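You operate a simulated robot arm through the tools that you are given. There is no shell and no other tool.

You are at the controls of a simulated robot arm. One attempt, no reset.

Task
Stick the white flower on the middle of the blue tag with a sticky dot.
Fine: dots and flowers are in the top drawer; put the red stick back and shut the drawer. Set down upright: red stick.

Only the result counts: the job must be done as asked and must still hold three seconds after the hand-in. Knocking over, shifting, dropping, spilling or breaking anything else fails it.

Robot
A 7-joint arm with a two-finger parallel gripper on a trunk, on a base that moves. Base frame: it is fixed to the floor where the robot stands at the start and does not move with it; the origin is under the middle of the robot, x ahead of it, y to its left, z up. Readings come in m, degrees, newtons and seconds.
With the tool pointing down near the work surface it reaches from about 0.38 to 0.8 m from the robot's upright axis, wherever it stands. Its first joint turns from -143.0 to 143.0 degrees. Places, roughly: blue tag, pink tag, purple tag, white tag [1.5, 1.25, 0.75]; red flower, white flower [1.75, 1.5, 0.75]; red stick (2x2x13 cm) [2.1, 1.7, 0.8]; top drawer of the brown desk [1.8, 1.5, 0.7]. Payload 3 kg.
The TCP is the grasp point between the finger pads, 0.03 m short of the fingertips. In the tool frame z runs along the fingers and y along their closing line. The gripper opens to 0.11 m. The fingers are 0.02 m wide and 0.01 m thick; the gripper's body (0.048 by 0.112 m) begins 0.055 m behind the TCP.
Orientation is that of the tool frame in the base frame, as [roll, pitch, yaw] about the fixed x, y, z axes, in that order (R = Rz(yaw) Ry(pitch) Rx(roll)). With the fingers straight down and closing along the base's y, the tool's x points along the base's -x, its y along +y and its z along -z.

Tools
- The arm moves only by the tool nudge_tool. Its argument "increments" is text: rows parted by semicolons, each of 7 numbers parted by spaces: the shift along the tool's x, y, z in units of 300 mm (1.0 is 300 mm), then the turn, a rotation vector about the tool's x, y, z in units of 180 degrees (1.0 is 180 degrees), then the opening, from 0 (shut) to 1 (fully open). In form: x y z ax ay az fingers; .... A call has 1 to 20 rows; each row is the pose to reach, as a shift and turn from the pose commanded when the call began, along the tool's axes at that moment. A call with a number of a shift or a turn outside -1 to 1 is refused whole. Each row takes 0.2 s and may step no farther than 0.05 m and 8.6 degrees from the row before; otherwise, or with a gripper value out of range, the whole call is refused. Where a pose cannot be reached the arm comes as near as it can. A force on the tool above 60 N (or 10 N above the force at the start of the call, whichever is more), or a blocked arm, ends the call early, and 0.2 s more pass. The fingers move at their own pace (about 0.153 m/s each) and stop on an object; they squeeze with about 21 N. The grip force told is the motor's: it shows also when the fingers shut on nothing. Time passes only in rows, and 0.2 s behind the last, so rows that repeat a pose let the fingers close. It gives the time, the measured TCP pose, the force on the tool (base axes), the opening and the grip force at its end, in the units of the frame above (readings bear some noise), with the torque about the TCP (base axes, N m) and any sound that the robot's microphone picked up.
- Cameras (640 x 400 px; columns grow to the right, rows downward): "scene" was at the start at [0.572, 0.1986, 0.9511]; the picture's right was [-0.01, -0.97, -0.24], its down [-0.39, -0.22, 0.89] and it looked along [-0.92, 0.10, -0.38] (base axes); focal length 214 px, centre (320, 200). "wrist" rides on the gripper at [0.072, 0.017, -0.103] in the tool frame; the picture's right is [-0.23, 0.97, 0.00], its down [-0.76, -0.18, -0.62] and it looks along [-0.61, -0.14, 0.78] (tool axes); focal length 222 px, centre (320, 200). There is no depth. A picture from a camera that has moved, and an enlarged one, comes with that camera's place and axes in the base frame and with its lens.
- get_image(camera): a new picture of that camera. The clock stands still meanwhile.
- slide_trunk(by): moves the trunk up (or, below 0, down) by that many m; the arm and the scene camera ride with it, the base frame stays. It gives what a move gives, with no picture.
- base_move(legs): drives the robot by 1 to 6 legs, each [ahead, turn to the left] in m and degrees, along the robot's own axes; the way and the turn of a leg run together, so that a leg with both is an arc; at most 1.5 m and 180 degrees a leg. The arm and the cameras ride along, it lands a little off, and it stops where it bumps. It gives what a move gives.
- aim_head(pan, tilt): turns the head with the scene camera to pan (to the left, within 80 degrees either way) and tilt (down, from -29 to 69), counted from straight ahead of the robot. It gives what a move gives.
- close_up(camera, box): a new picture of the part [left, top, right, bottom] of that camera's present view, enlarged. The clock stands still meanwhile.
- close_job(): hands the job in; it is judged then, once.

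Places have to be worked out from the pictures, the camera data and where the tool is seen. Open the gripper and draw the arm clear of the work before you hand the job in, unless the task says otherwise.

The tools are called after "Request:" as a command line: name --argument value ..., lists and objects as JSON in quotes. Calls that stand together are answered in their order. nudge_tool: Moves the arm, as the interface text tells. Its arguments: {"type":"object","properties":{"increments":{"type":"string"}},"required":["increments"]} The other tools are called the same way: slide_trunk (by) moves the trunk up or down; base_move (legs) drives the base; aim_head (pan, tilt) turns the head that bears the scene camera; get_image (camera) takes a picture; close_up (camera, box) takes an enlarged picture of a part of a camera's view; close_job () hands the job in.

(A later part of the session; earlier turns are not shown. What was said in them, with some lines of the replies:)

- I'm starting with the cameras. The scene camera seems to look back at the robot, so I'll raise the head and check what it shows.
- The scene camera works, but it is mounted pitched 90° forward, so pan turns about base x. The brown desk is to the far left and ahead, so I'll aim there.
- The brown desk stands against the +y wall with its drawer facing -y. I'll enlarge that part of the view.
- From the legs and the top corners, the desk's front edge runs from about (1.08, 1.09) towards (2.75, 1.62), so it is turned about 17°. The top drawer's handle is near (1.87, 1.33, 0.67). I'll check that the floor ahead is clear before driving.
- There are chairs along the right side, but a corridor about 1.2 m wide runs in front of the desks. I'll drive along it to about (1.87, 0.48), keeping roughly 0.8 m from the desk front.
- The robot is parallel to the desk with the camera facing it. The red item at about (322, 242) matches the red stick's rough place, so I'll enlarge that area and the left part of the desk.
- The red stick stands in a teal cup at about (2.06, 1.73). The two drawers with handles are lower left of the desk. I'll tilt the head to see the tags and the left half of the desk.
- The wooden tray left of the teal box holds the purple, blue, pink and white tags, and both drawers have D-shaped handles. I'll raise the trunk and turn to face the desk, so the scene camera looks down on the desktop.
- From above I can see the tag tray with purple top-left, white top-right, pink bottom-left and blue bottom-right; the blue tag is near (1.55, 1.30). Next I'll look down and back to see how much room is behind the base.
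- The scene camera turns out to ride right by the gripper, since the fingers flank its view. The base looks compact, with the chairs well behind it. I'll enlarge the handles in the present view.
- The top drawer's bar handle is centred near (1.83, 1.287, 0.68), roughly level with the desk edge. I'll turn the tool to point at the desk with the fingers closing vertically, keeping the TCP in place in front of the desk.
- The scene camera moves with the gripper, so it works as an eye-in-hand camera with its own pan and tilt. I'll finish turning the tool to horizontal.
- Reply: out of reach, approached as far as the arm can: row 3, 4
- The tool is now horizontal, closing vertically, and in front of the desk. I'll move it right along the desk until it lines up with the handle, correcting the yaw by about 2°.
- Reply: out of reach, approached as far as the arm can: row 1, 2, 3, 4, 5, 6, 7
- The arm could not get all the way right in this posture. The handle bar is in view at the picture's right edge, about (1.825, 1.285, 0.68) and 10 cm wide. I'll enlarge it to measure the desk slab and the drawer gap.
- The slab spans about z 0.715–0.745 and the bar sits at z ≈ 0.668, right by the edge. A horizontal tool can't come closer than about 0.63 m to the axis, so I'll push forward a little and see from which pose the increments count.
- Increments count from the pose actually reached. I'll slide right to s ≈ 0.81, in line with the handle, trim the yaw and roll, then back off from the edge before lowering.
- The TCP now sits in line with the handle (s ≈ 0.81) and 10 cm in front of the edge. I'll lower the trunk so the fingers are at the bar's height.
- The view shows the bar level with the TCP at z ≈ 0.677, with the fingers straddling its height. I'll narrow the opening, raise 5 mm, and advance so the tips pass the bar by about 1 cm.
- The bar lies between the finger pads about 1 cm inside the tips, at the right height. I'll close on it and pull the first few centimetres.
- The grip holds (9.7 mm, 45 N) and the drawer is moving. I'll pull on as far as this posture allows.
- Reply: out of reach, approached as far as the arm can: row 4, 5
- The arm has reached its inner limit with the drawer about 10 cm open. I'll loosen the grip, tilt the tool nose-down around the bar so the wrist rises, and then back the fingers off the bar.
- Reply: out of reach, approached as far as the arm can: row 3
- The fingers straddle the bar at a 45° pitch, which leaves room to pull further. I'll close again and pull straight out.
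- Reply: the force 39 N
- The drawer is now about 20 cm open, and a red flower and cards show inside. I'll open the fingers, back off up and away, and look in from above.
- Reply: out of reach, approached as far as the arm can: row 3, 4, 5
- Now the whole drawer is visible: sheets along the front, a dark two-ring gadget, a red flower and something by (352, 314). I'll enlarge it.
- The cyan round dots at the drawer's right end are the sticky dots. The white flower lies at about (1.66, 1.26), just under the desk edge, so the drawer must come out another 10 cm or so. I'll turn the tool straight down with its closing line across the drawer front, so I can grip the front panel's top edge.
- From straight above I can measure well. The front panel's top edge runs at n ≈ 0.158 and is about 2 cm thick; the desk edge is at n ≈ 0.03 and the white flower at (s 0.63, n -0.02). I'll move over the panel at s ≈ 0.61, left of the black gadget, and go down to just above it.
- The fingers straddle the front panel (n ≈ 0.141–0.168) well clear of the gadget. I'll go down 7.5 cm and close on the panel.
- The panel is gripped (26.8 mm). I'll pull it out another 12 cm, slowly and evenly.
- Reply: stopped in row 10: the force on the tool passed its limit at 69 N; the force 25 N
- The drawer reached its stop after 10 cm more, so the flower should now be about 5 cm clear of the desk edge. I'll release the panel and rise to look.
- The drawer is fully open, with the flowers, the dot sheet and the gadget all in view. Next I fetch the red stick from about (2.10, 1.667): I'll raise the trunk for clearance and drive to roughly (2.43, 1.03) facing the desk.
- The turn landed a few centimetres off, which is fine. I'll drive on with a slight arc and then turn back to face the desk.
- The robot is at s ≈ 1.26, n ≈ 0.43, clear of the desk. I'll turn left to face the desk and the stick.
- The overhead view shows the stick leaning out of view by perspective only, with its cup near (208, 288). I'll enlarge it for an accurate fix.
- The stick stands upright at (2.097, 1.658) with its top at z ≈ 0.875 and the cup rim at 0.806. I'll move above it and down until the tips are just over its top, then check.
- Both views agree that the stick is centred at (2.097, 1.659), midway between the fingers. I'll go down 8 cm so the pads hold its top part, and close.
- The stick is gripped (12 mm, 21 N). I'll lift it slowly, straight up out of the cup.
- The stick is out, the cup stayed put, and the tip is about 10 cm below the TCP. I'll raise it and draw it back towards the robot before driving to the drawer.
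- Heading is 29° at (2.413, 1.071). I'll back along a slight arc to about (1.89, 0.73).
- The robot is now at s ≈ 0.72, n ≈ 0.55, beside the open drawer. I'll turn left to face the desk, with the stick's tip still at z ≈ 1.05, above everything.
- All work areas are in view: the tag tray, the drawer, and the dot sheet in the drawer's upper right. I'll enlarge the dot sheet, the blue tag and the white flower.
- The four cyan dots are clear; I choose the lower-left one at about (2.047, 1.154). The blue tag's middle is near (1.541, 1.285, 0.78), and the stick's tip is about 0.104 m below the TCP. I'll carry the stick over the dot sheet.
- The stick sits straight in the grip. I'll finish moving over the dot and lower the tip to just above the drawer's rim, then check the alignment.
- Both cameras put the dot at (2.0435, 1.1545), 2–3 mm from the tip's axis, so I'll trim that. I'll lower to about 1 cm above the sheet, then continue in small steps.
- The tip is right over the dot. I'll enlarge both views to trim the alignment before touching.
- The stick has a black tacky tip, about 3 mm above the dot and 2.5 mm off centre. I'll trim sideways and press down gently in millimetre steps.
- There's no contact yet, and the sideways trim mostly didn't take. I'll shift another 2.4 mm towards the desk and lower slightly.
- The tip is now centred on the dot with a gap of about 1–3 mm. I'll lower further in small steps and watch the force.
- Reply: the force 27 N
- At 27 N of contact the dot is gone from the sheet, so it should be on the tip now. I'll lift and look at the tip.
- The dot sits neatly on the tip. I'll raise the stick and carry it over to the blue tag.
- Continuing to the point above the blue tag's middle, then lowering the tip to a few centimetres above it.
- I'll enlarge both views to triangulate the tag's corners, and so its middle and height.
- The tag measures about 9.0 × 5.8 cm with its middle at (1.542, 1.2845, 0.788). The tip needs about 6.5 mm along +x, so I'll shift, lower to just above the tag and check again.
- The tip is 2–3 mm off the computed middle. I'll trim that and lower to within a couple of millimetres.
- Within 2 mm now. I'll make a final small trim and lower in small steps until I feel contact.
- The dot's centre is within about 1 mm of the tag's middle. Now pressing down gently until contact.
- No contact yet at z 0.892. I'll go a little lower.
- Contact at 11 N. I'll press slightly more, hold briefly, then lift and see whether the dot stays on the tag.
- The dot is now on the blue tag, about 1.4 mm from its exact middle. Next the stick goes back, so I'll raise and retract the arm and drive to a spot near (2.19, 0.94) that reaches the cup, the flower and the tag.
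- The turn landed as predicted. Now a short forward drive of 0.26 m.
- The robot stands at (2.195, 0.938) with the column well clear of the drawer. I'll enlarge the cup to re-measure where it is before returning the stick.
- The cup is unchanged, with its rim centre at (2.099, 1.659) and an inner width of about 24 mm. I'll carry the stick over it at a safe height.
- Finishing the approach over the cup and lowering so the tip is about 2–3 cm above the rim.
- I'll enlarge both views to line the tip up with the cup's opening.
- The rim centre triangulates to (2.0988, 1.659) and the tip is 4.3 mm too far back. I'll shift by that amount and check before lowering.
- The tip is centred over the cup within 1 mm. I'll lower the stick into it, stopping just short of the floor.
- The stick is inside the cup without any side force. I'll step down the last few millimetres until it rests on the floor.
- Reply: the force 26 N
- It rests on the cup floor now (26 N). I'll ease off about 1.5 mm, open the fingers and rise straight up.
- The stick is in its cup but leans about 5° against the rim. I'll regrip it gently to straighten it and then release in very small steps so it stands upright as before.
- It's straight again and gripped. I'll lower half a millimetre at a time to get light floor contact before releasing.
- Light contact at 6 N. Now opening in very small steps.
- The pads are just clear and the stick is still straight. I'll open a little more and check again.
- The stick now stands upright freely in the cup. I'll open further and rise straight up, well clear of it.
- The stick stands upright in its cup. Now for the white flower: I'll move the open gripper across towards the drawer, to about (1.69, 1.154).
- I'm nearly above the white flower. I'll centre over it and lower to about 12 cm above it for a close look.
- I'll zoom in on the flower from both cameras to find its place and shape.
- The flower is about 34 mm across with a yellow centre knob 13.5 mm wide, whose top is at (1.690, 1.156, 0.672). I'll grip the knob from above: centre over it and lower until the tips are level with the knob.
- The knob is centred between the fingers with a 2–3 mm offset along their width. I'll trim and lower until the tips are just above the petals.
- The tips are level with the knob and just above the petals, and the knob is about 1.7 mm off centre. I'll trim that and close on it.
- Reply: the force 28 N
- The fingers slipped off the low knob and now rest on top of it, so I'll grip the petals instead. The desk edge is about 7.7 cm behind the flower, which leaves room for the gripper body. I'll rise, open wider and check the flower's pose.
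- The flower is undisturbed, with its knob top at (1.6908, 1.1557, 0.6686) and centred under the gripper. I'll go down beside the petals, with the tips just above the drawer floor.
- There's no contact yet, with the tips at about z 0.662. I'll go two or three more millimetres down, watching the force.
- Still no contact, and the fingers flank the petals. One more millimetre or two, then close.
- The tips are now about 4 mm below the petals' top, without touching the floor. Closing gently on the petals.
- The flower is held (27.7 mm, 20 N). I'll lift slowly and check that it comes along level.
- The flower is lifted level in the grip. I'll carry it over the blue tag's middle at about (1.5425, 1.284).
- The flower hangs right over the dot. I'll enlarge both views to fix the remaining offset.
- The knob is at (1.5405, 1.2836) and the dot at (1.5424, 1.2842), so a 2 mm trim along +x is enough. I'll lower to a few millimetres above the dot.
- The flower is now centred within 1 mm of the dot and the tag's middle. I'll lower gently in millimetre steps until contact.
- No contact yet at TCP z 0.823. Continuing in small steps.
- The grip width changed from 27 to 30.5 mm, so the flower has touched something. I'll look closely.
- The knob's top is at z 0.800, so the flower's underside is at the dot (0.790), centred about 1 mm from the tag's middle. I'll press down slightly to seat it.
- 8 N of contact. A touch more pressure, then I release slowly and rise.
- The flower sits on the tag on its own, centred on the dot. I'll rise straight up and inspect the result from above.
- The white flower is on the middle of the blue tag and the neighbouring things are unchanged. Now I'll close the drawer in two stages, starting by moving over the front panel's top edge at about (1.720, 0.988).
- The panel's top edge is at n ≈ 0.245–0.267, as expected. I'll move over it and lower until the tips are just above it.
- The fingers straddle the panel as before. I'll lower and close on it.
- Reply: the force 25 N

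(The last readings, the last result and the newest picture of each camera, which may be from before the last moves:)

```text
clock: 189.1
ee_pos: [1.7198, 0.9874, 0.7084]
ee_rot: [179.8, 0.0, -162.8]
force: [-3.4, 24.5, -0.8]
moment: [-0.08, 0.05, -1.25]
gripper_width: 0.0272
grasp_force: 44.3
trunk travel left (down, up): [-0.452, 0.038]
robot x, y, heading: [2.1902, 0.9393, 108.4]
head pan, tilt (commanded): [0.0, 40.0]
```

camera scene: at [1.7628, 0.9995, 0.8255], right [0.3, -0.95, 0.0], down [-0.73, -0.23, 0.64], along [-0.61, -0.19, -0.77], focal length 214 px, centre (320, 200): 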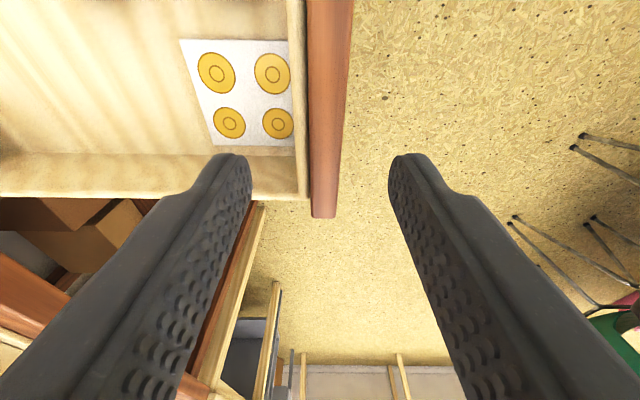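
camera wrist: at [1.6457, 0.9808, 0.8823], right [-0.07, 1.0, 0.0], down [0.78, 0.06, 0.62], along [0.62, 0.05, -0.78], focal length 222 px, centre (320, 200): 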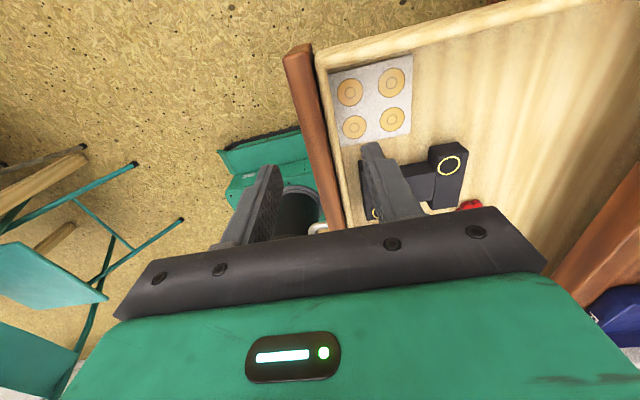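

The panel is gripped (27 mm). I'll push it in slowly by about 19 cm, stopping before the fingers reach the desk edge.

Request:
nudge_tool --increments "0 0.02 0 0 0 0 0.1; 0 0.06 0 0 0 0 0.1; 0 0.1 0 0 0 0 0.1; 0 0.14 0 0 0 0 0.1; 0 0.18 0 0 0 0 0.1; 0 0.22 0 0 0 0 0.1; 0 0.26 0 0 0 0 0.1; 0 0.3 0 0 0 0 0.1; 0 0.34 0 0 0 0 0.1; 0 0.38 0 0 0 0 0.1; 0 0.42 0 0 0 0 0.1; 0 0.46 0 0 0 0 0.1; 0 0.5 0 0 0 0 0.1; 0 0.54 0 0 0 0 0.1; 0 0.58 0 0 0 0 0.1; 0 0.61 0 0 0 0 0.1; 0 0.63 0 0 0 0 0.1; 0 0.63 0 0 0 0 0.1"

Request:
get_image --camera "scene"

Request:
get_image --camera "wrist"

```text
clock: 192.9
ee_pos: [1.6633, 1.168, 0.7081]
ee_rot: [179.8, 0.0, -162.6]
force: [31.2, 10.1, -13.4]
moment: [-0.09, -0.71, -0.96]
gripper_width: 0.027
grasp_force: 45.0
trunk travel left (down, up): [-0.452, 0.038]
robot x, y, heading: [2.1972, 0.9367, 108.5]
head pan, tilt (commanded): [0.0, 40.0]
```

```text
taken
camera scene: at [1.7067, 1.1817, 0.7546], right [0.3, -0.95, 0.0], down [-0.73, -0.23, 0.64], along [-0.61, -0.19, -0.77], focal length 214 px, centre (320, 200)
```

scene: 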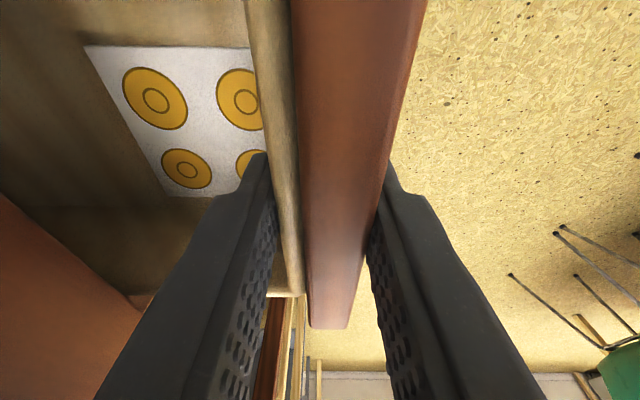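

```text
taken
camera wrist: at [1.5896, 1.1631, 0.8113], right [-0.07, 1.0, 0.0], down [0.78, 0.06, 0.62], along [0.62, 0.05, -0.78], focal length 222 px, centre (320, 200)
```

wrist: 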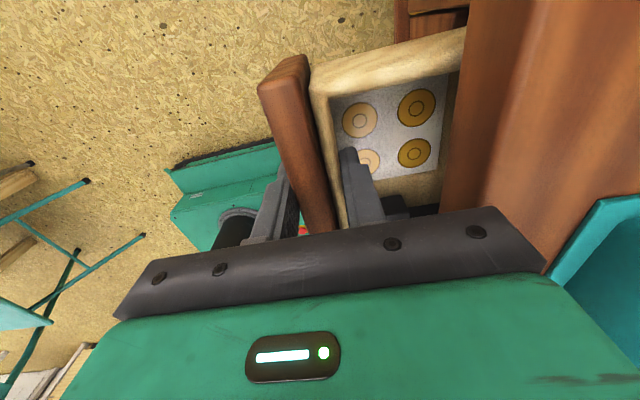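

The panel is now about 11 cm from fully shut. I'll release it, rise clear, and move the robot back in front of the drawer for the final push from outside.

Request:
nudge_tool --increments "0 0 0 0 0 0 0.3; 0 0 0 0 0 0 0.5; 0 0 0 0 0 0 0.5; 0 0 -0.12 0 0 0 0.5; 0 0 -0.28 0 0 0 0.5; 0 0 -0.44 0 0 0 0.5; 0 0 -0.6 0 0 0 0.5; 0 0 -0.76 0 0 0 0.5; 0 0 -0.92 0 0 0 0.5; 0 0 -0.98 0 0 0 0.5; 0 0 -0.98 0 0 0 0.5"

Request:
aim_head --pan 0 --tilt 0

Request:
get_image --camera "scene"

```text
clock: 195.3
ee_pos: [1.6661, 1.1687, 1.0037]
ee_rot: [179.8, 0.1, -162.7]
force: [-0.3, 0.1, 0.8]
moment: [0.0, 0.03, 0.01]
gripper_width: 0.0549
grasp_force: 0.1
trunk travel left (down, up): [-0.452, 0.038]
robot x, y, heading: [2.1946, 0.9355, 108.6]
head pan, tilt (commanded): [0.0, 40.0]
```

```text
clock: 196.3
ee_pos: [1.6659, 1.1684, 1.0027]
ee_rot: [179.9, 0.0, -162.8]
force: [-0.3, -0.4, 0.0]
moment: [0.0, -0.01, 0.04]
gripper_width: 0.0552
grasp_force: 0.1
trunk travel left (down, up): [-0.452, 0.038]
robot x, y, heading: [2.1969, 0.9382, 108.5]
head pan, tilt (commanded): [0.0, 0.0]
```

```text
taken
camera scene: at [1.7688, 1.2006, 1.0441], right [0.3, -0.95, 0.0], down [-0.95, -0.3, 0.0], along [0.0, 0.0, -1.0], focal length 214 px, centre (320, 200)
```

scene: 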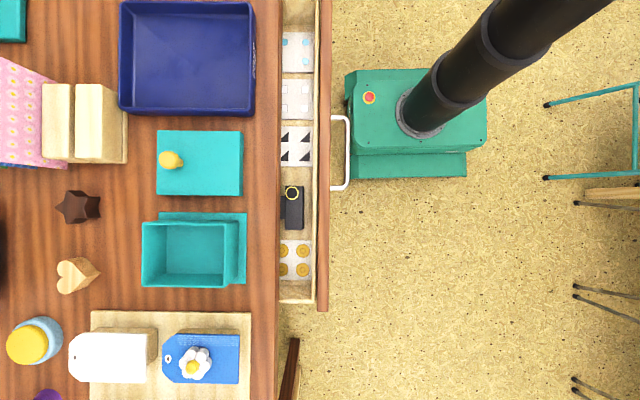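

The drawer is nearly shut, with the sheets and gadget still in place. Reversing straight by 0.28 m keeps clear of the stool and gives room for a horizontal push, so I'll do that.

Request:
base_move --legs '[[-0.28, 0]]'

Request:
get_image --camera "scene"

```text
clock: 198.3
ee_pos: [1.7535, 0.9029, 1.0027]
ee_rot: [179.7, 0.0, -162.4]
force: [0.4, 0.4, 0.5]
moment: [0.01, -0.02, 0.0]
gripper_width: 0.0551
grasp_force: 0.0
trunk travel left (down, up): [-0.452, 0.038]
robot x, y, heading: [2.2817, 0.6718, 109.0]
head pan, tilt (commanded): [0.0, 0.0]
```

```text
taken
camera scene: at [1.8567, 0.9349, 1.0441], right [0.3, -0.95, 0.0], down [-0.95, -0.3, 0.0], along [0.0, 0.0, -1.0], focal length 214 px, centre (320, 200)
```

scene: 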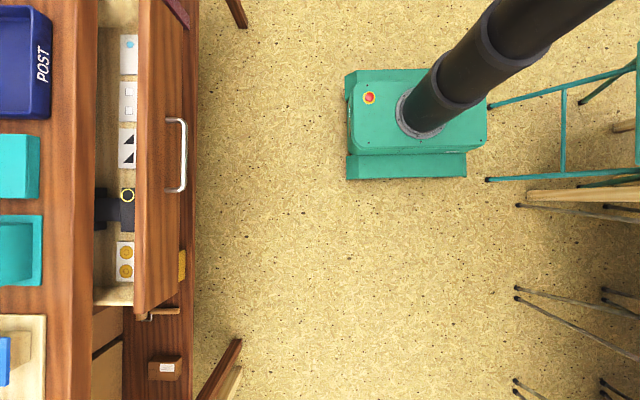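

The robot is at n ≈ 0.72 with the stool still clear. I'll move the gripper forward to n ≈ 0.11, s ≈ 0.69, close it, and turn it horizontal for pushing.

Request:
nudge_tool --increments "-0.05 0.14 0 0 0 0 0.3; -0.1 0.28 0 0 0 0 0.1; -0.15 0.42 0 0 0 0 0; -0.2 0.56 0 0 0 0 0; -0.247 0.7 0 0 0 0 0; -0.247 0.79 0 0 0 0 0; -0.247 0.79 0 -0.045 0 0 0; -0.247 0.79 0 -0.09 0 0 0; -0.247 0.79 0 -0.135 0 0 0; -0.247 0.79 0 -0.18 0 0 0; -0.247 0.79 0 -0.225 0 0 0; -0.247 0.79 0 -0.27 0 0 0; -0.247 0.79 0 -0.315 0 0 0; -0.247 0.79 0 -0.36 0 0 0; -0.247 0.79 0 -0.405 0 0 0; -0.247 0.79 0 -0.45 0 0 0; -0.247 0.79 0 -0.495 0 0 0; -0.247 0.79 0 -0.5 0 0 0; -0.247 0.79 0 -0.5 0 0 0"

Request:
get_image --camera "scene"

Request:
get_image --camera "wrist"

```text
clock: 202.3
ee_pos: [1.7576, 1.1493, 1.0171]
ee_rot: [134.5, 0.0, -162.2]
force: [-0.5, 0.2, -0.2]
moment: [0.01, -0.02, -0.02]
gripper_width: 0.0
grasp_force: 20.9
out of reach, approached as far as the arm can: row 12, 13, 14, 15, 16, 17, 18, 19
trunk travel left (down, up): [-0.452, 0.038]
robot x, y, heading: [2.2843, 0.673, 108.7]
head pan, tilt (commanded): [0.0, 0.0]
```

```text
taken
camera scene: at [1.8699, 1.1566, 1.0468], right [0.21, -0.67, -0.71], down [-0.95, -0.3, 0.0], along [-0.22, 0.68, -0.7], focal length 214 px, centre (320, 200)
```

scene: 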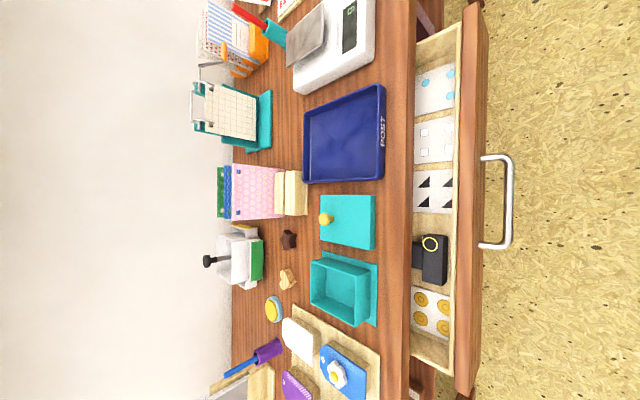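

```text
taken
camera wrist: at [1.7076, 1.07, 1.1016], right [0.01, 0.72, 0.7], down [0.9, -0.31, 0.31], along [0.44, 0.62, -0.65], focal length 222 px, centre (320, 200)
```

wrist: 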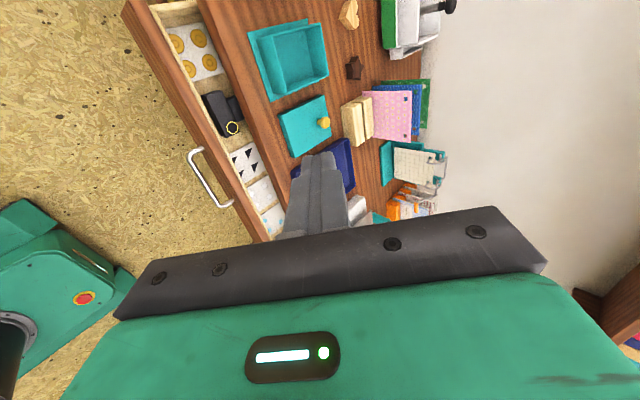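

The wrist stops at a 45° nose-down pitch, which is still enough: the fingertips can push the panel at z ≈ 0.65 and pass under the desk slab. I'll back off 3 cm and lower the trunk to that height.

Request:
nudge_tool --increments "0 -0.035 -0.035 0 0 0 0; 0 -0.0707 -0.0707 0 0 0 0; 0 -0.0707 -0.0707 0 0 0 0"

Request:
slide_trunk --by -0.2

Request:
get_image --camera "scene"

Request:
get_image --camera "wrist"

```text
clock: 203.1
ee_pos: [1.7677, 1.1226, 1.0173]
ee_rot: [134.4, 0.0, -162.2]
force: [0.6, 0.1, -0.5]
moment: [0.0, 0.02, 0.0]
gripper_width: 0.0
grasp_force: 21.8
trunk travel left (down, up): [-0.452, 0.038]
robot x, y, heading: [2.2839, 0.673, 108.6]
head pan, tilt (commanded): [0.0, 0.0]
```

```text
clock: 205.3
ee_pos: [1.7681, 1.1232, 0.8182]
ee_rot: [134.5, 0.0, -162.3]
force: [-0.3, 0.3, -0.6]
moment: [-0.01, -0.03, 0.03]
gripper_width: 0.0002
grasp_force: 20.9
trunk travel left (down, up): [-0.252, 0.238]
robot x, y, heading: [2.2842, 0.6757, 109.0]
head pan, tilt (commanded): [0.0, 0.0]
```

```text
taken
camera scene: at [1.8801, 1.128, 0.8466], right [0.21, -0.67, -0.71], down [-0.95, -0.3, 0.0], along [-0.22, 0.68, -0.7], focal length 214 px, centre (320, 200)
```

scene: 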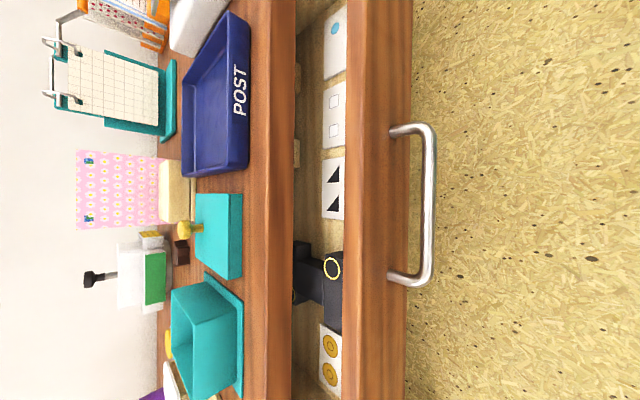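

```text
taken
camera wrist: at [1.7178, 1.0414, 0.9014], right [0.01, 0.72, 0.7], down [0.9, -0.31, 0.31], along [0.44, 0.62, -0.65], focal length 222 px, centre (320, 200)
```

wrist: 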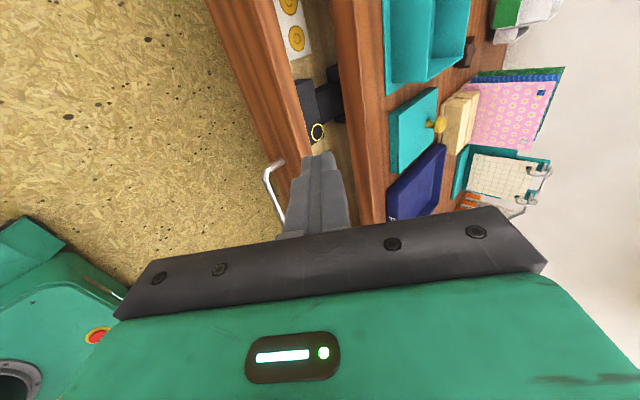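

All is clear around the handle and panel. I'll lower the rest so the tips are at z ≈ 0.65.

Request:
slide_trunk --by -0.154

Request:
aim_head --pan 0 --tilt 40

Request:
get_image --camera "scene"

Request:
get_image --camera "wrist"

```text
clock: 207.0
ee_pos: [1.7675, 1.1222, 0.6633]
ee_rot: [134.4, 0.0, -162.3]
force: [-0.6, -0.6, 0.2]
moment: [0.01, 0.01, 0.0]
gripper_width: 0.0
grasp_force: 21.0
trunk travel left (down, up): [-0.098, 0.392]
robot x, y, heading: [2.2819, 0.675, 108.8]
head pan, tilt (commanded): [0.0, 0.0]
```

```text
clock: 208.1
ee_pos: [1.7678, 1.1217, 0.6637]
ee_rot: [134.5, 0.0, -162.2]
force: [-0.2, 0.3, 0.0]
moment: [-0.03, -0.04, 0.01]
gripper_width: 0.0
grasp_force: 21.3
trunk travel left (down, up): [-0.098, 0.392]
robot x, y, heading: [2.2843, 0.6727, 108.9]
head pan, tilt (commanded): [0.0, 40.0]
```

```text
taken
camera scene: at [1.8206, 1.1052, 0.696], right [0.21, -0.67, -0.71], down [-0.59, -0.67, 0.45], along [-0.78, 0.33, -0.54], focal length 214 px, centre (320, 200)
```

scene: 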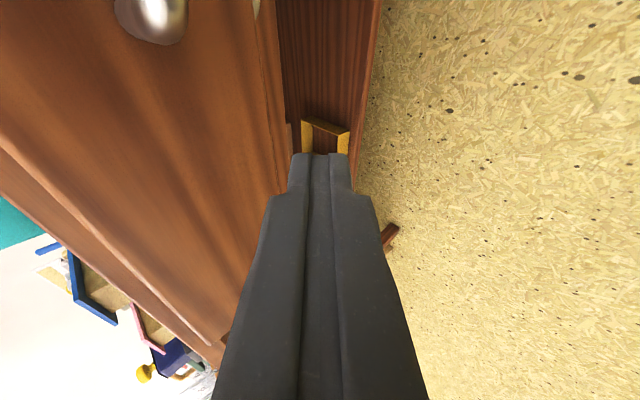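

```text
taken
camera wrist: at [1.7178, 1.0413, 0.7474], right [0.01, 0.72, 0.7], down [0.9, -0.31, 0.31], along [0.44, 0.62, -0.65], focal length 222 px, centre (320, 200)
```

wrist: 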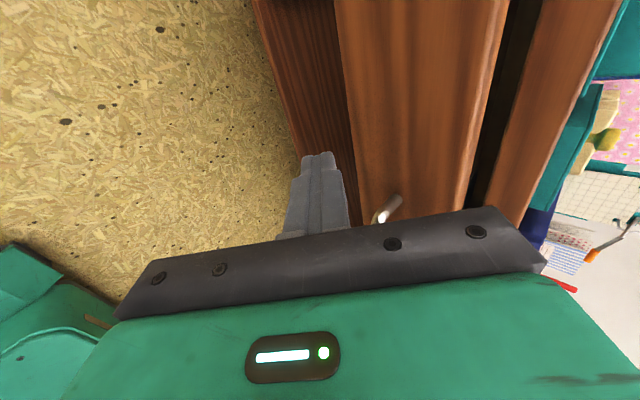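

At full closing the 45° body would meet the desk edge if I pushed the panel itself. Pushing the handle bar with the closed fingertips clears everything, so I'll back off, rise to the bar's height and shift right to s ≈ 0.80.

Request:
nudge_tool --increments "0 -0.0707 -0.0707 0 0 0 0; 0 -0.0094 -0.132 0 0 0 0; -0.12 -0.0094 -0.132 0 0 0 0; -0.24 -0.0094 -0.132 0 0 0 0; -0.35 -0.0094 -0.132 0 0 0 0; -0.35 -0.0094 -0.132 0 0 0 0"

Request:
get_image --camera "scene"

Request:
get_image --camera "wrist"

```text
clock: 209.5
ee_pos: [1.8766, 1.1273, 0.6887]
ee_rot: [134.5, 0.0, -162.3]
force: [-0.4, 0.1, -0.1]
moment: [0.01, 0.04, 0.01]
gripper_width: 0.0001
grasp_force: 21.3
trunk travel left (down, up): [-0.098, 0.392]
robot x, y, heading: [2.2809, 0.6746, 108.6]
head pan, tilt (commanded): [0.0, 40.0]
```

```text
taken
camera scene: at [1.9288, 1.1089, 0.7208], right [0.21, -0.67, -0.71], down [-0.59, -0.67, 0.45], along [-0.78, 0.32, -0.54], focal length 214 px, centre (320, 200)
```

scene: 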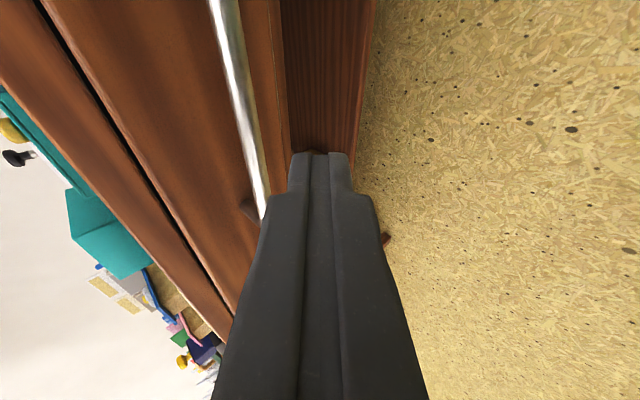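

```text
taken
camera wrist: at [1.8261, 1.045, 0.7721], right [0.01, 0.72, 0.7], down [0.9, -0.31, 0.31], along [0.44, 0.62, -0.65], focal length 222 px, centre (320, 200)
```

wrist: 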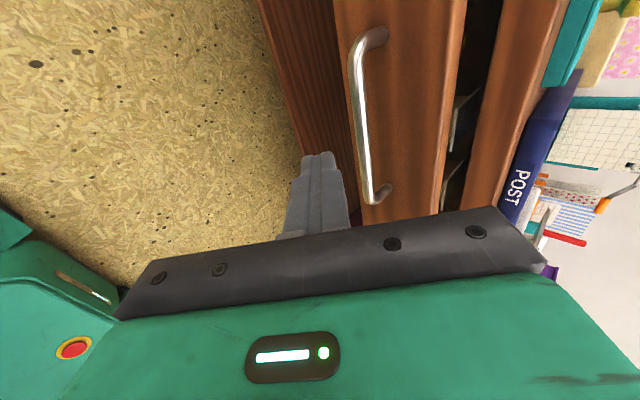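

The fingertips are level with the bar and 2 cm in front of it. I'll push the drawer in slowly, stopping a little before the expected end.

Request:
nudge_tool --increments "0 0.03 0.03 0 0 0 0; 0 0.06 0.06 0 0 0 0; 0 0.09 0.09 0 0 0 0; 0 0.12 0.12 0 0 0 0; 0 0.15 0.15 0 0 0 0; 0 0.18 0.18 0 0 0 0; 0 0.21 0.21 0 0 0 0; 0 0.24 0.24 0 0 0 0; 0 0.26 0.26 0 0 0 0; 0 0.28 0.28 0 0 0 0; 0 0.28 0.28 0 0 0 0"

Request:
get_image --camera "scene"

Request:
get_image --camera "wrist"

```text
clock: 211.9
ee_pos: [1.84, 1.2387, 0.6898]
ee_rot: [134.4, 0.0, -162.3]
force: [0.3, 0.0, -0.3]
moment: [0.0, -0.02, 0.02]
gripper_width: 0.0
grasp_force: 21.3
trunk travel left (down, up): [-0.098, 0.392]
robot x, y, heading: [2.2788, 0.6776, 108.9]
head pan, tilt (commanded): [0.0, 40.0]
```

```text
taken
camera scene: at [1.8935, 1.2223, 0.722], right [0.21, -0.67, -0.71], down [-0.59, -0.67, 0.45], along [-0.78, 0.33, -0.54], focal length 214 px, centre (320, 200)
```

scene: 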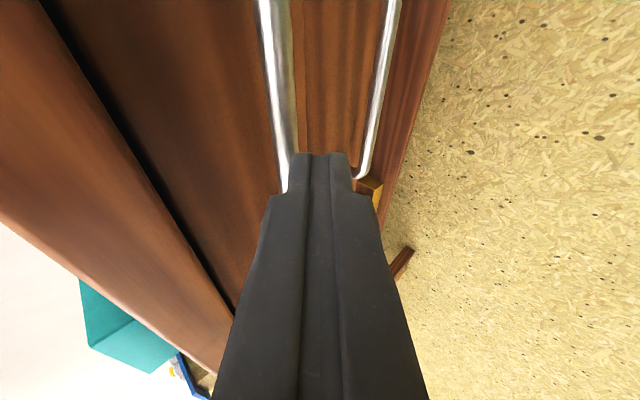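

```text
taken
camera wrist: at [1.7907, 1.1585, 0.7733], right [0.01, 0.72, 0.7], down [0.9, -0.31, 0.31], along [0.44, 0.62, -0.65], focal length 222 px, centre (320, 200)
```

wrist: 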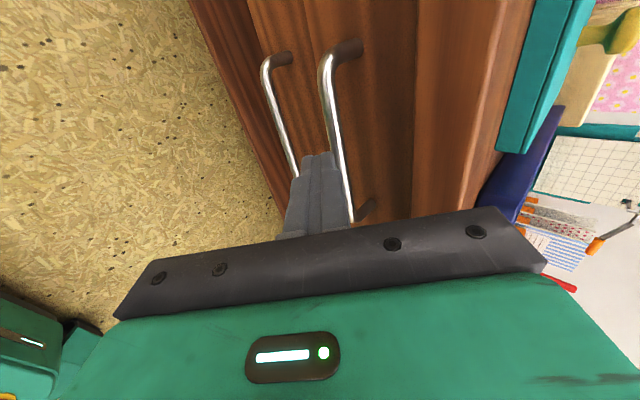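

It's moving in smoothly and only about 1.5 cm remains. I'll continue in small steps until it meets its stop.

Request:
nudge_tool --increments "0 0.012 0.012 0 0 0 0; 0 0.024 0.024 0 0 0 0; 0 0.03 0.03 0 0 0 0; 0 0.03 0.03 0 0 0 0"

```text
clock: 212.9
ee_pos: [1.8352, 1.2518, 0.6917]
ee_rot: [134.4, 0.0, -162.3]
force: [-1.1, 0.1, 0.3]
moment: [0.01, 0.0, 0.01]
gripper_width: 0.0
grasp_force: 20.7
trunk travel left (down, up): [-0.098, 0.392]
robot x, y, heading: [2.2819, 0.6721, 108.9]
head pan, tilt (commanded): [0.0, 40.0]
```

No stop yet, and the force is still near zero. I'll push a few more millimetres.

Request:
nudge_tool --increments "0 0.007 0.007 0 0 0 0; 0 0.014 0.014 0 0 0 0; 0 0.014 0.014 0 0 0 0"

Request:
get_image --camera "wrist"

Request:
get_image --camera "scene"

```text
clock: 213.7
ee_pos: [1.8332, 1.2549, 0.6914]
ee_rot: [134.4, -0.1, -162.2]
force: [0.4, -8.0, 2.0]
moment: [-0.08, 0.0, -0.02]
gripper_width: 0.0
grasp_force: 20.7
trunk travel left (down, up): [-0.098, 0.392]
robot x, y, heading: [2.2853, 0.6745, 109.0]
head pan, tilt (commanded): [0.0, 40.0]
```

```text
taken
camera wrist: at [1.7838, 1.175, 0.7748], right [0.01, 0.72, 0.7], down [0.9, -0.31, 0.31], along [0.44, 0.62, -0.65], focal length 222 px, centre (320, 200)
```

wrist: 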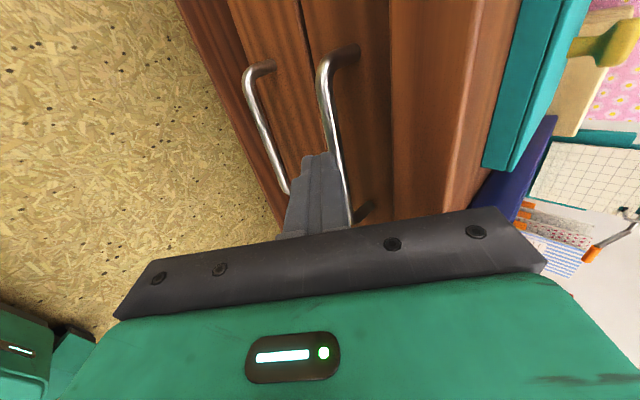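

```text
taken
camera scene: at [1.8864, 1.2389, 0.7234], right [0.21, -0.67, -0.71], down [-0.59, -0.67, 0.45], along [-0.78, 0.32, -0.54], focal length 214 px, centre (320, 200)
```

scene: 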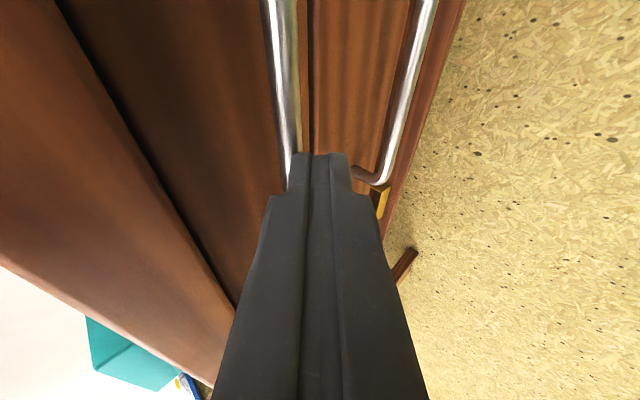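

Force begins to build (8 N), which suggests the stop. A bit more pressure to confirm that it's fully shut.

Request:
nudge_tool --increments "0 0.004 0.004 0 0 0 0; 0 0.008 0.008 0 0 0 0; 0 0.008 0.008 0 0 0 0"

```text
clock: 214.5
ee_pos: [1.8348, 1.2566, 0.6906]
ee_rot: [134.5, 0.0, -162.2]
force: [7.5, -55.4, -5.0]
moment: [-0.94, -0.11, -0.23]
gripper_width: 0.0
grasp_force: 21.2
trunk travel left (down, up): [-0.098, 0.392]
robot x, y, heading: [2.2833, 0.6765, 108.8]
head pan, tilt (commanded): [0.0, 40.0]
```

A hard stop at 55 N, so the drawer is fully in. I'll back the arm off and check it.

Request:
nudge_tool --increments "0 -0.02 -0.02 0 0 0 0; 0 -0.07 -0.07 0 0 0 0; 0 -0.14 -0.14 0 0 0 0; 0 -0.21 -0.21 0 0 0 0; 0 -0.21 -0.21 0 0 0 0.2; 0 -0.21 -0.21 0 0 0 0.5"

Request:
get_image --camera "wrist"

Request:
slide_trunk --by 0.33

Request:
aim_head --pan 0 --tilt 0

Request:
get_image --camera "scene"

```text
clock: 215.9
ee_pos: [1.8617, 1.1736, 0.6887]
ee_rot: [134.4, 0.0, -162.3]
force: [0.0, -0.3, -0.3]
moment: [-0.01, 0.03, -0.02]
gripper_width: 0.0552
grasp_force: 0.1
trunk travel left (down, up): [-0.098, 0.392]
robot x, y, heading: [2.2833, 0.6759, 108.6]
head pan, tilt (commanded): [0.0, 40.0]
```

```text
taken
camera wrist: at [1.8116, 1.0936, 0.7724], right [0.01, 0.72, 0.7], down [0.9, -0.31, 0.31], along [0.44, 0.62, -0.65], focal length 222 px, centre (320, 200)
```

wrist: 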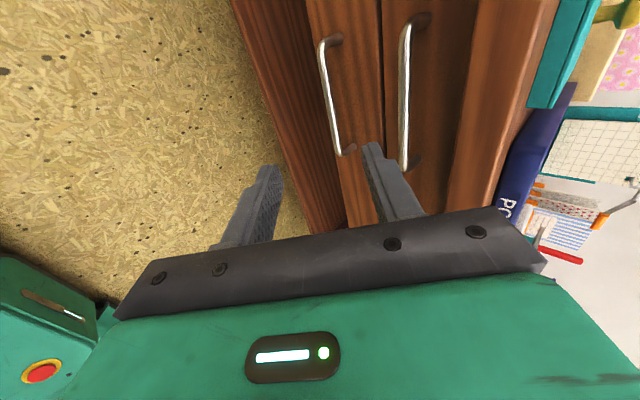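

```text
clock: 219.2
ee_pos: [1.8613, 1.1737, 1.0187]
ee_rot: [134.5, 0.0, -162.3]
force: [0.1, -0.4, 0.3]
moment: [0.02, 0.0, 0.01]
gripper_width: 0.055
grasp_force: 0.0
trunk travel left (down, up): [-0.428, 0.062]
robot x, y, heading: [2.2823, 0.6767, 108.6]
head pan, tilt (commanded): [0.0, 40.0]
```

```text
clock: 220.2
ee_pos: [1.8622, 1.1743, 1.0185]
ee_rot: [134.5, 0.0, -162.2]
force: [0.0, 0.3, -0.4]
moment: [-0.02, -0.04, -0.01]
gripper_width: 0.0551
grasp_force: 0.0
trunk travel left (down, up): [-0.428, 0.062]
robot x, y, heading: [2.2837, 0.6733, 109.0]
head pan, tilt (commanded): [0.0, 0.0]
```

```text
taken
camera scene: at [1.9736, 1.1804, 1.0476], right [0.21, -0.67, -0.71], down [-0.95, -0.31, 0.0], along [-0.22, 0.68, -0.7], focal length 214 px, centre (320, 200)
```

scene: 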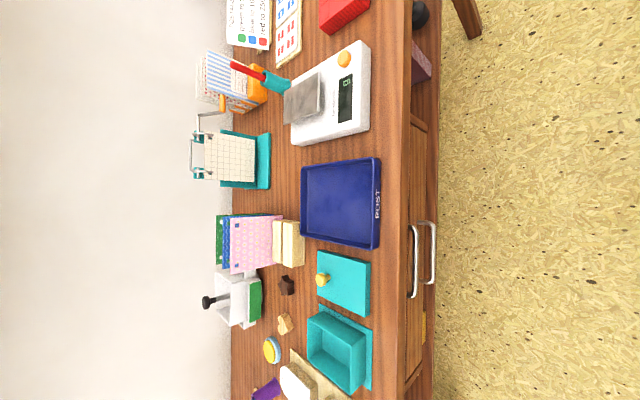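

The drawer looks shut, with both handles level with each other. I'll take close-ups of the drawer and the stick, then of the tag.

Request:
close_up --camera "scene" --box '[370, 180, 470, 340]'

Request:
close_up --camera "scene" --box '[190, 30, 330, 150]'

Request:
aim_head --pan 0 --tilt 25

Request:
get_image --camera "scene"

```text
2.50 times, centred on (420, 260) of scene
camera zoom: at [1.9736, 1.1804, 1.0476], right [0.21, -0.67, -0.71], down [-0.95, -0.31, 0.0], along [-0.22, 0.68, -0.7], focal length 536 px, centre (70, 50)
```

zoom: 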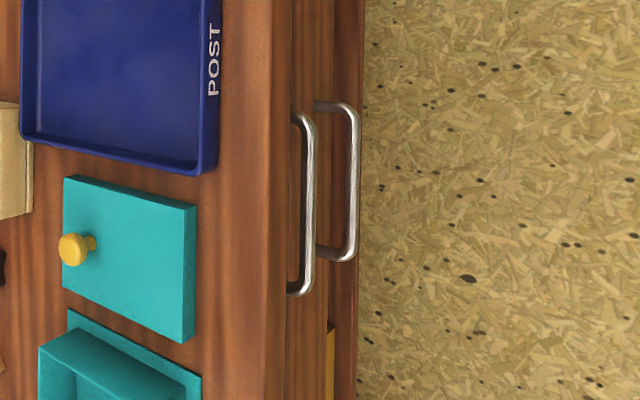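

```text
3.33 times, centred on (260, 90) of scene
camera zoom: at [1.9736, 1.1804, 1.0476], right [0.21, -0.67, -0.71], down [-0.95, -0.31, 0.0], along [-0.22, 0.68, -0.7], focal length 715 px, centre (520, 567)
```

zoom: 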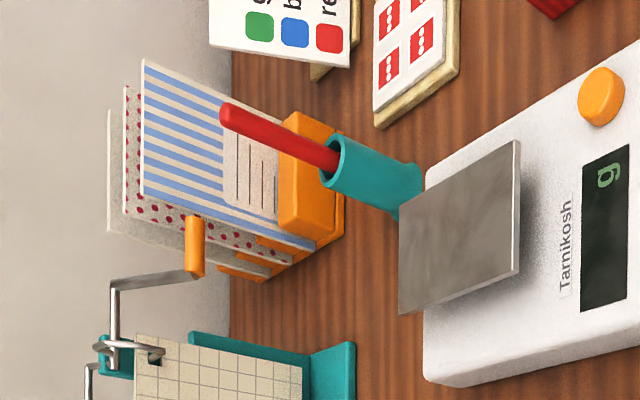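

```text
clock: 221.1
ee_pos: [1.8617, 1.1738, 1.0173]
ee_rot: [134.5, 0.0, -162.3]
force: [-0.1, 0.1, 0.1]
moment: [-0.01, -0.02, -0.01]
gripper_width: 0.0551
grasp_force: 0.1
trunk travel left (down, up): [-0.428, 0.062]
robot x, y, heading: [2.2837, 0.6753, 108.8]
head pan, tilt (commanded): [0.0, 25.0]
```

```text
taken
camera scene: at [1.9348, 1.1695, 1.0461], right [0.21, -0.67, -0.71], down [-0.77, -0.56, 0.3], along [-0.6, 0.49, -0.64], focal length 214 px, centre (320, 200)
```

scene: 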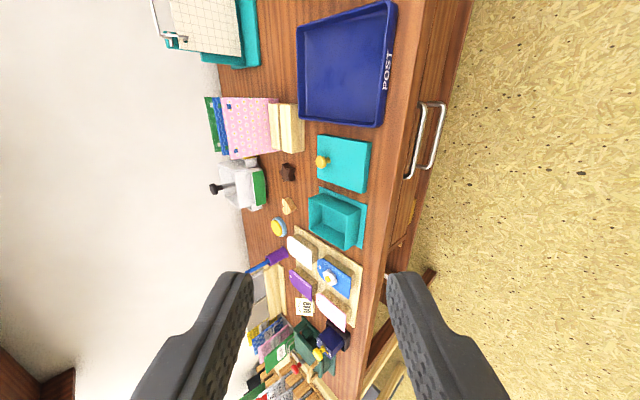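

The stick is upright in its cup, the drawer is shut and the flower sits on the blue tag. One last close look at the tag.

Request:
close_up --camera "scene" --box '[260, 210, 390, 340]'

Request:
nudge_tool --increments "0 0 -0.05 0 0 0 0.6; 0 0 -0.12 0 0 0 0.7; 0 0.05 -0.2 0 0 0 0.8; 0 0.05 -0.2 0 0 0 0.8"

```text
3.08 times, centred on (325, 275) of scene
camera zoom: at [1.9348, 1.1695, 1.0461], right [0.21, -0.67, -0.71], down [-0.77, -0.56, 0.3], along [-0.6, 0.49, -0.64], focal length 660 px, centre (305, -31)
```

zoom: 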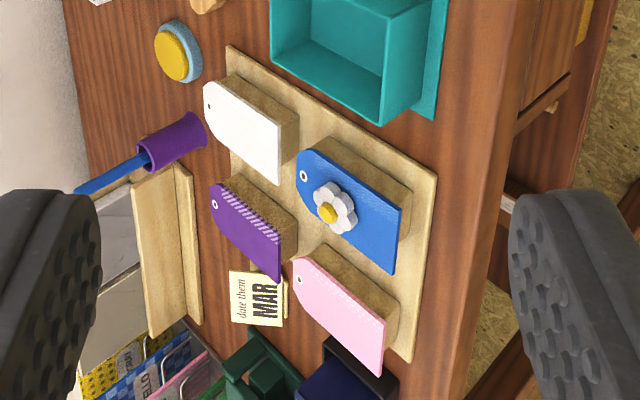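

```text
clock: 222.1
ee_pos: [1.8729, 1.1431, 1.0706]
ee_rot: [134.5, 0.0, -162.1]
force: [0.9, 0.2, -1.1]
moment: [0.01, -0.05, 0.0]
gripper_width: 0.0879
grasp_force: 0.1
trunk travel left (down, up): [-0.428, 0.062]
robot x, y, heading: [2.2858, 0.6758, 108.8]
head pan, tilt (commanded): [0.0, 25.0]
```

The flower is firmly on the tag. I'll make one more accurate check of how central it is from a closer camera position.

Request:
nudge_tool --increments "0.14 0 0 0 0 0 0.8; 0.28 0 0 0 0 0 0.8; 0.42 0 0 0 0 0 0.8; 0.56 0 0 0 0 0 0.8; 0.7 0 0 0 0 0 0.8; 0.84 0 0 0 0 0 0.8; 0.98 0 0 0 0 0 0.8; 0.98 0 0 0 0 0 0.8"

Request:
aim_head --pan -15 --tilt 5

Request:
get_image --camera "scene"

```text
clock: 223.9
ee_pos: [1.5947, 1.0595, 1.0732]
ee_rot: [134.8, 0.2, -162.2]
force: [-0.5, -0.3, -1.1]
moment: [0.05, -0.01, -0.05]
gripper_width: 0.0879
grasp_force: 0.1
out of reach, approached as far as the arm can: row 7
trunk travel left (down, up): [-0.428, 0.062]
robot x, y, heading: [2.2872, 0.6739, 108.8]
head pan, tilt (commanded): [0.0, 25.0]
```

```text
clock: 224.8
ee_pos: [1.5955, 1.058, 1.0722]
ee_rot: [134.7, 0.2, -162.2]
force: [-0.4, 0.5, 0.4]
moment: [-0.02, -0.01, 0.02]
gripper_width: 0.0879
grasp_force: 0.1
trunk travel left (down, up): [-0.428, 0.062]
robot x, y, heading: [2.2838, 0.6729, 108.8]
head pan, tilt (commanded): [-15.0, 5.0]
```

```text
taken
camera scene: at [1.7055, 1.0455, 1.0857], right [0.27, -0.82, -0.51], down [-0.93, -0.35, 0.07], along [-0.24, 0.45, -0.86], focal length 214 px, centre (320, 200)
```

scene: 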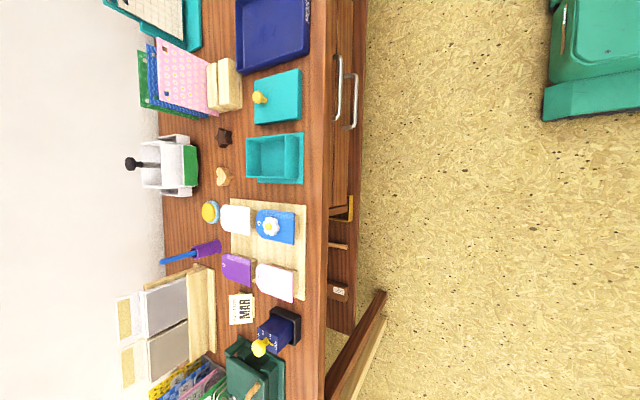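

Request:
close_up --camera "scene" --box '[235, 195, 315, 255]'

```text
6.67 times, centred on (275, 225) of scene
camera zoom: at [1.7055, 1.0455, 1.0857], right [0.27, -0.82, -0.51], down [-0.93, -0.35, 0.07], along [-0.24, 0.45, -0.86], focal length 1430 px, centre (620, 33)
```

zoom: 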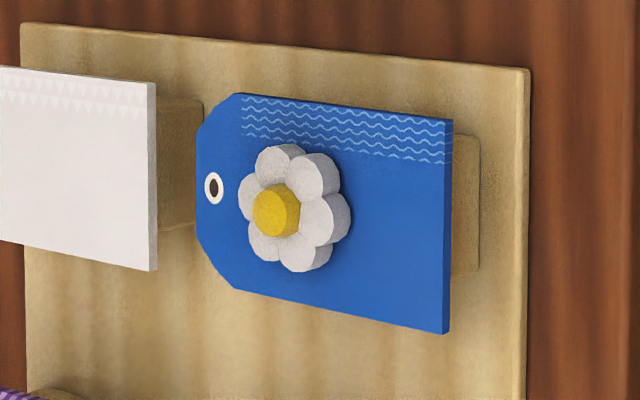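

Measured in the same pictures, the flower is within about 2–4 mm of the 90 mm tag's middle and firmly seated. The stick is upright in its cup, the drawer is shut, and the arm is open and clear, so I'm handing in the job.

Request:
close_job

```text
The job is handed in.
```

The white flower is stuck on the blue tag with a cyan sticky dot, about 2–4 mm from the middle of the 9 cm tag by my last camera measurements. The job is handed in; I haven't seen the verdict.

- **Red stick:** it is back in its teal cup. It leaned about 5° when I first let go, so I regripped and reset it. It was standing upright in the last close-up.
- **Drawer:** shut. It met a hard stop at about 55 N, and both drawer fronts looked level afterwards.
- **Other things:** nothing looked knocked over or shifted in the final views. I couldn't see inside the drawer after it closed.
- **Arm:** the gripper is open and the arm is clear of the desk.
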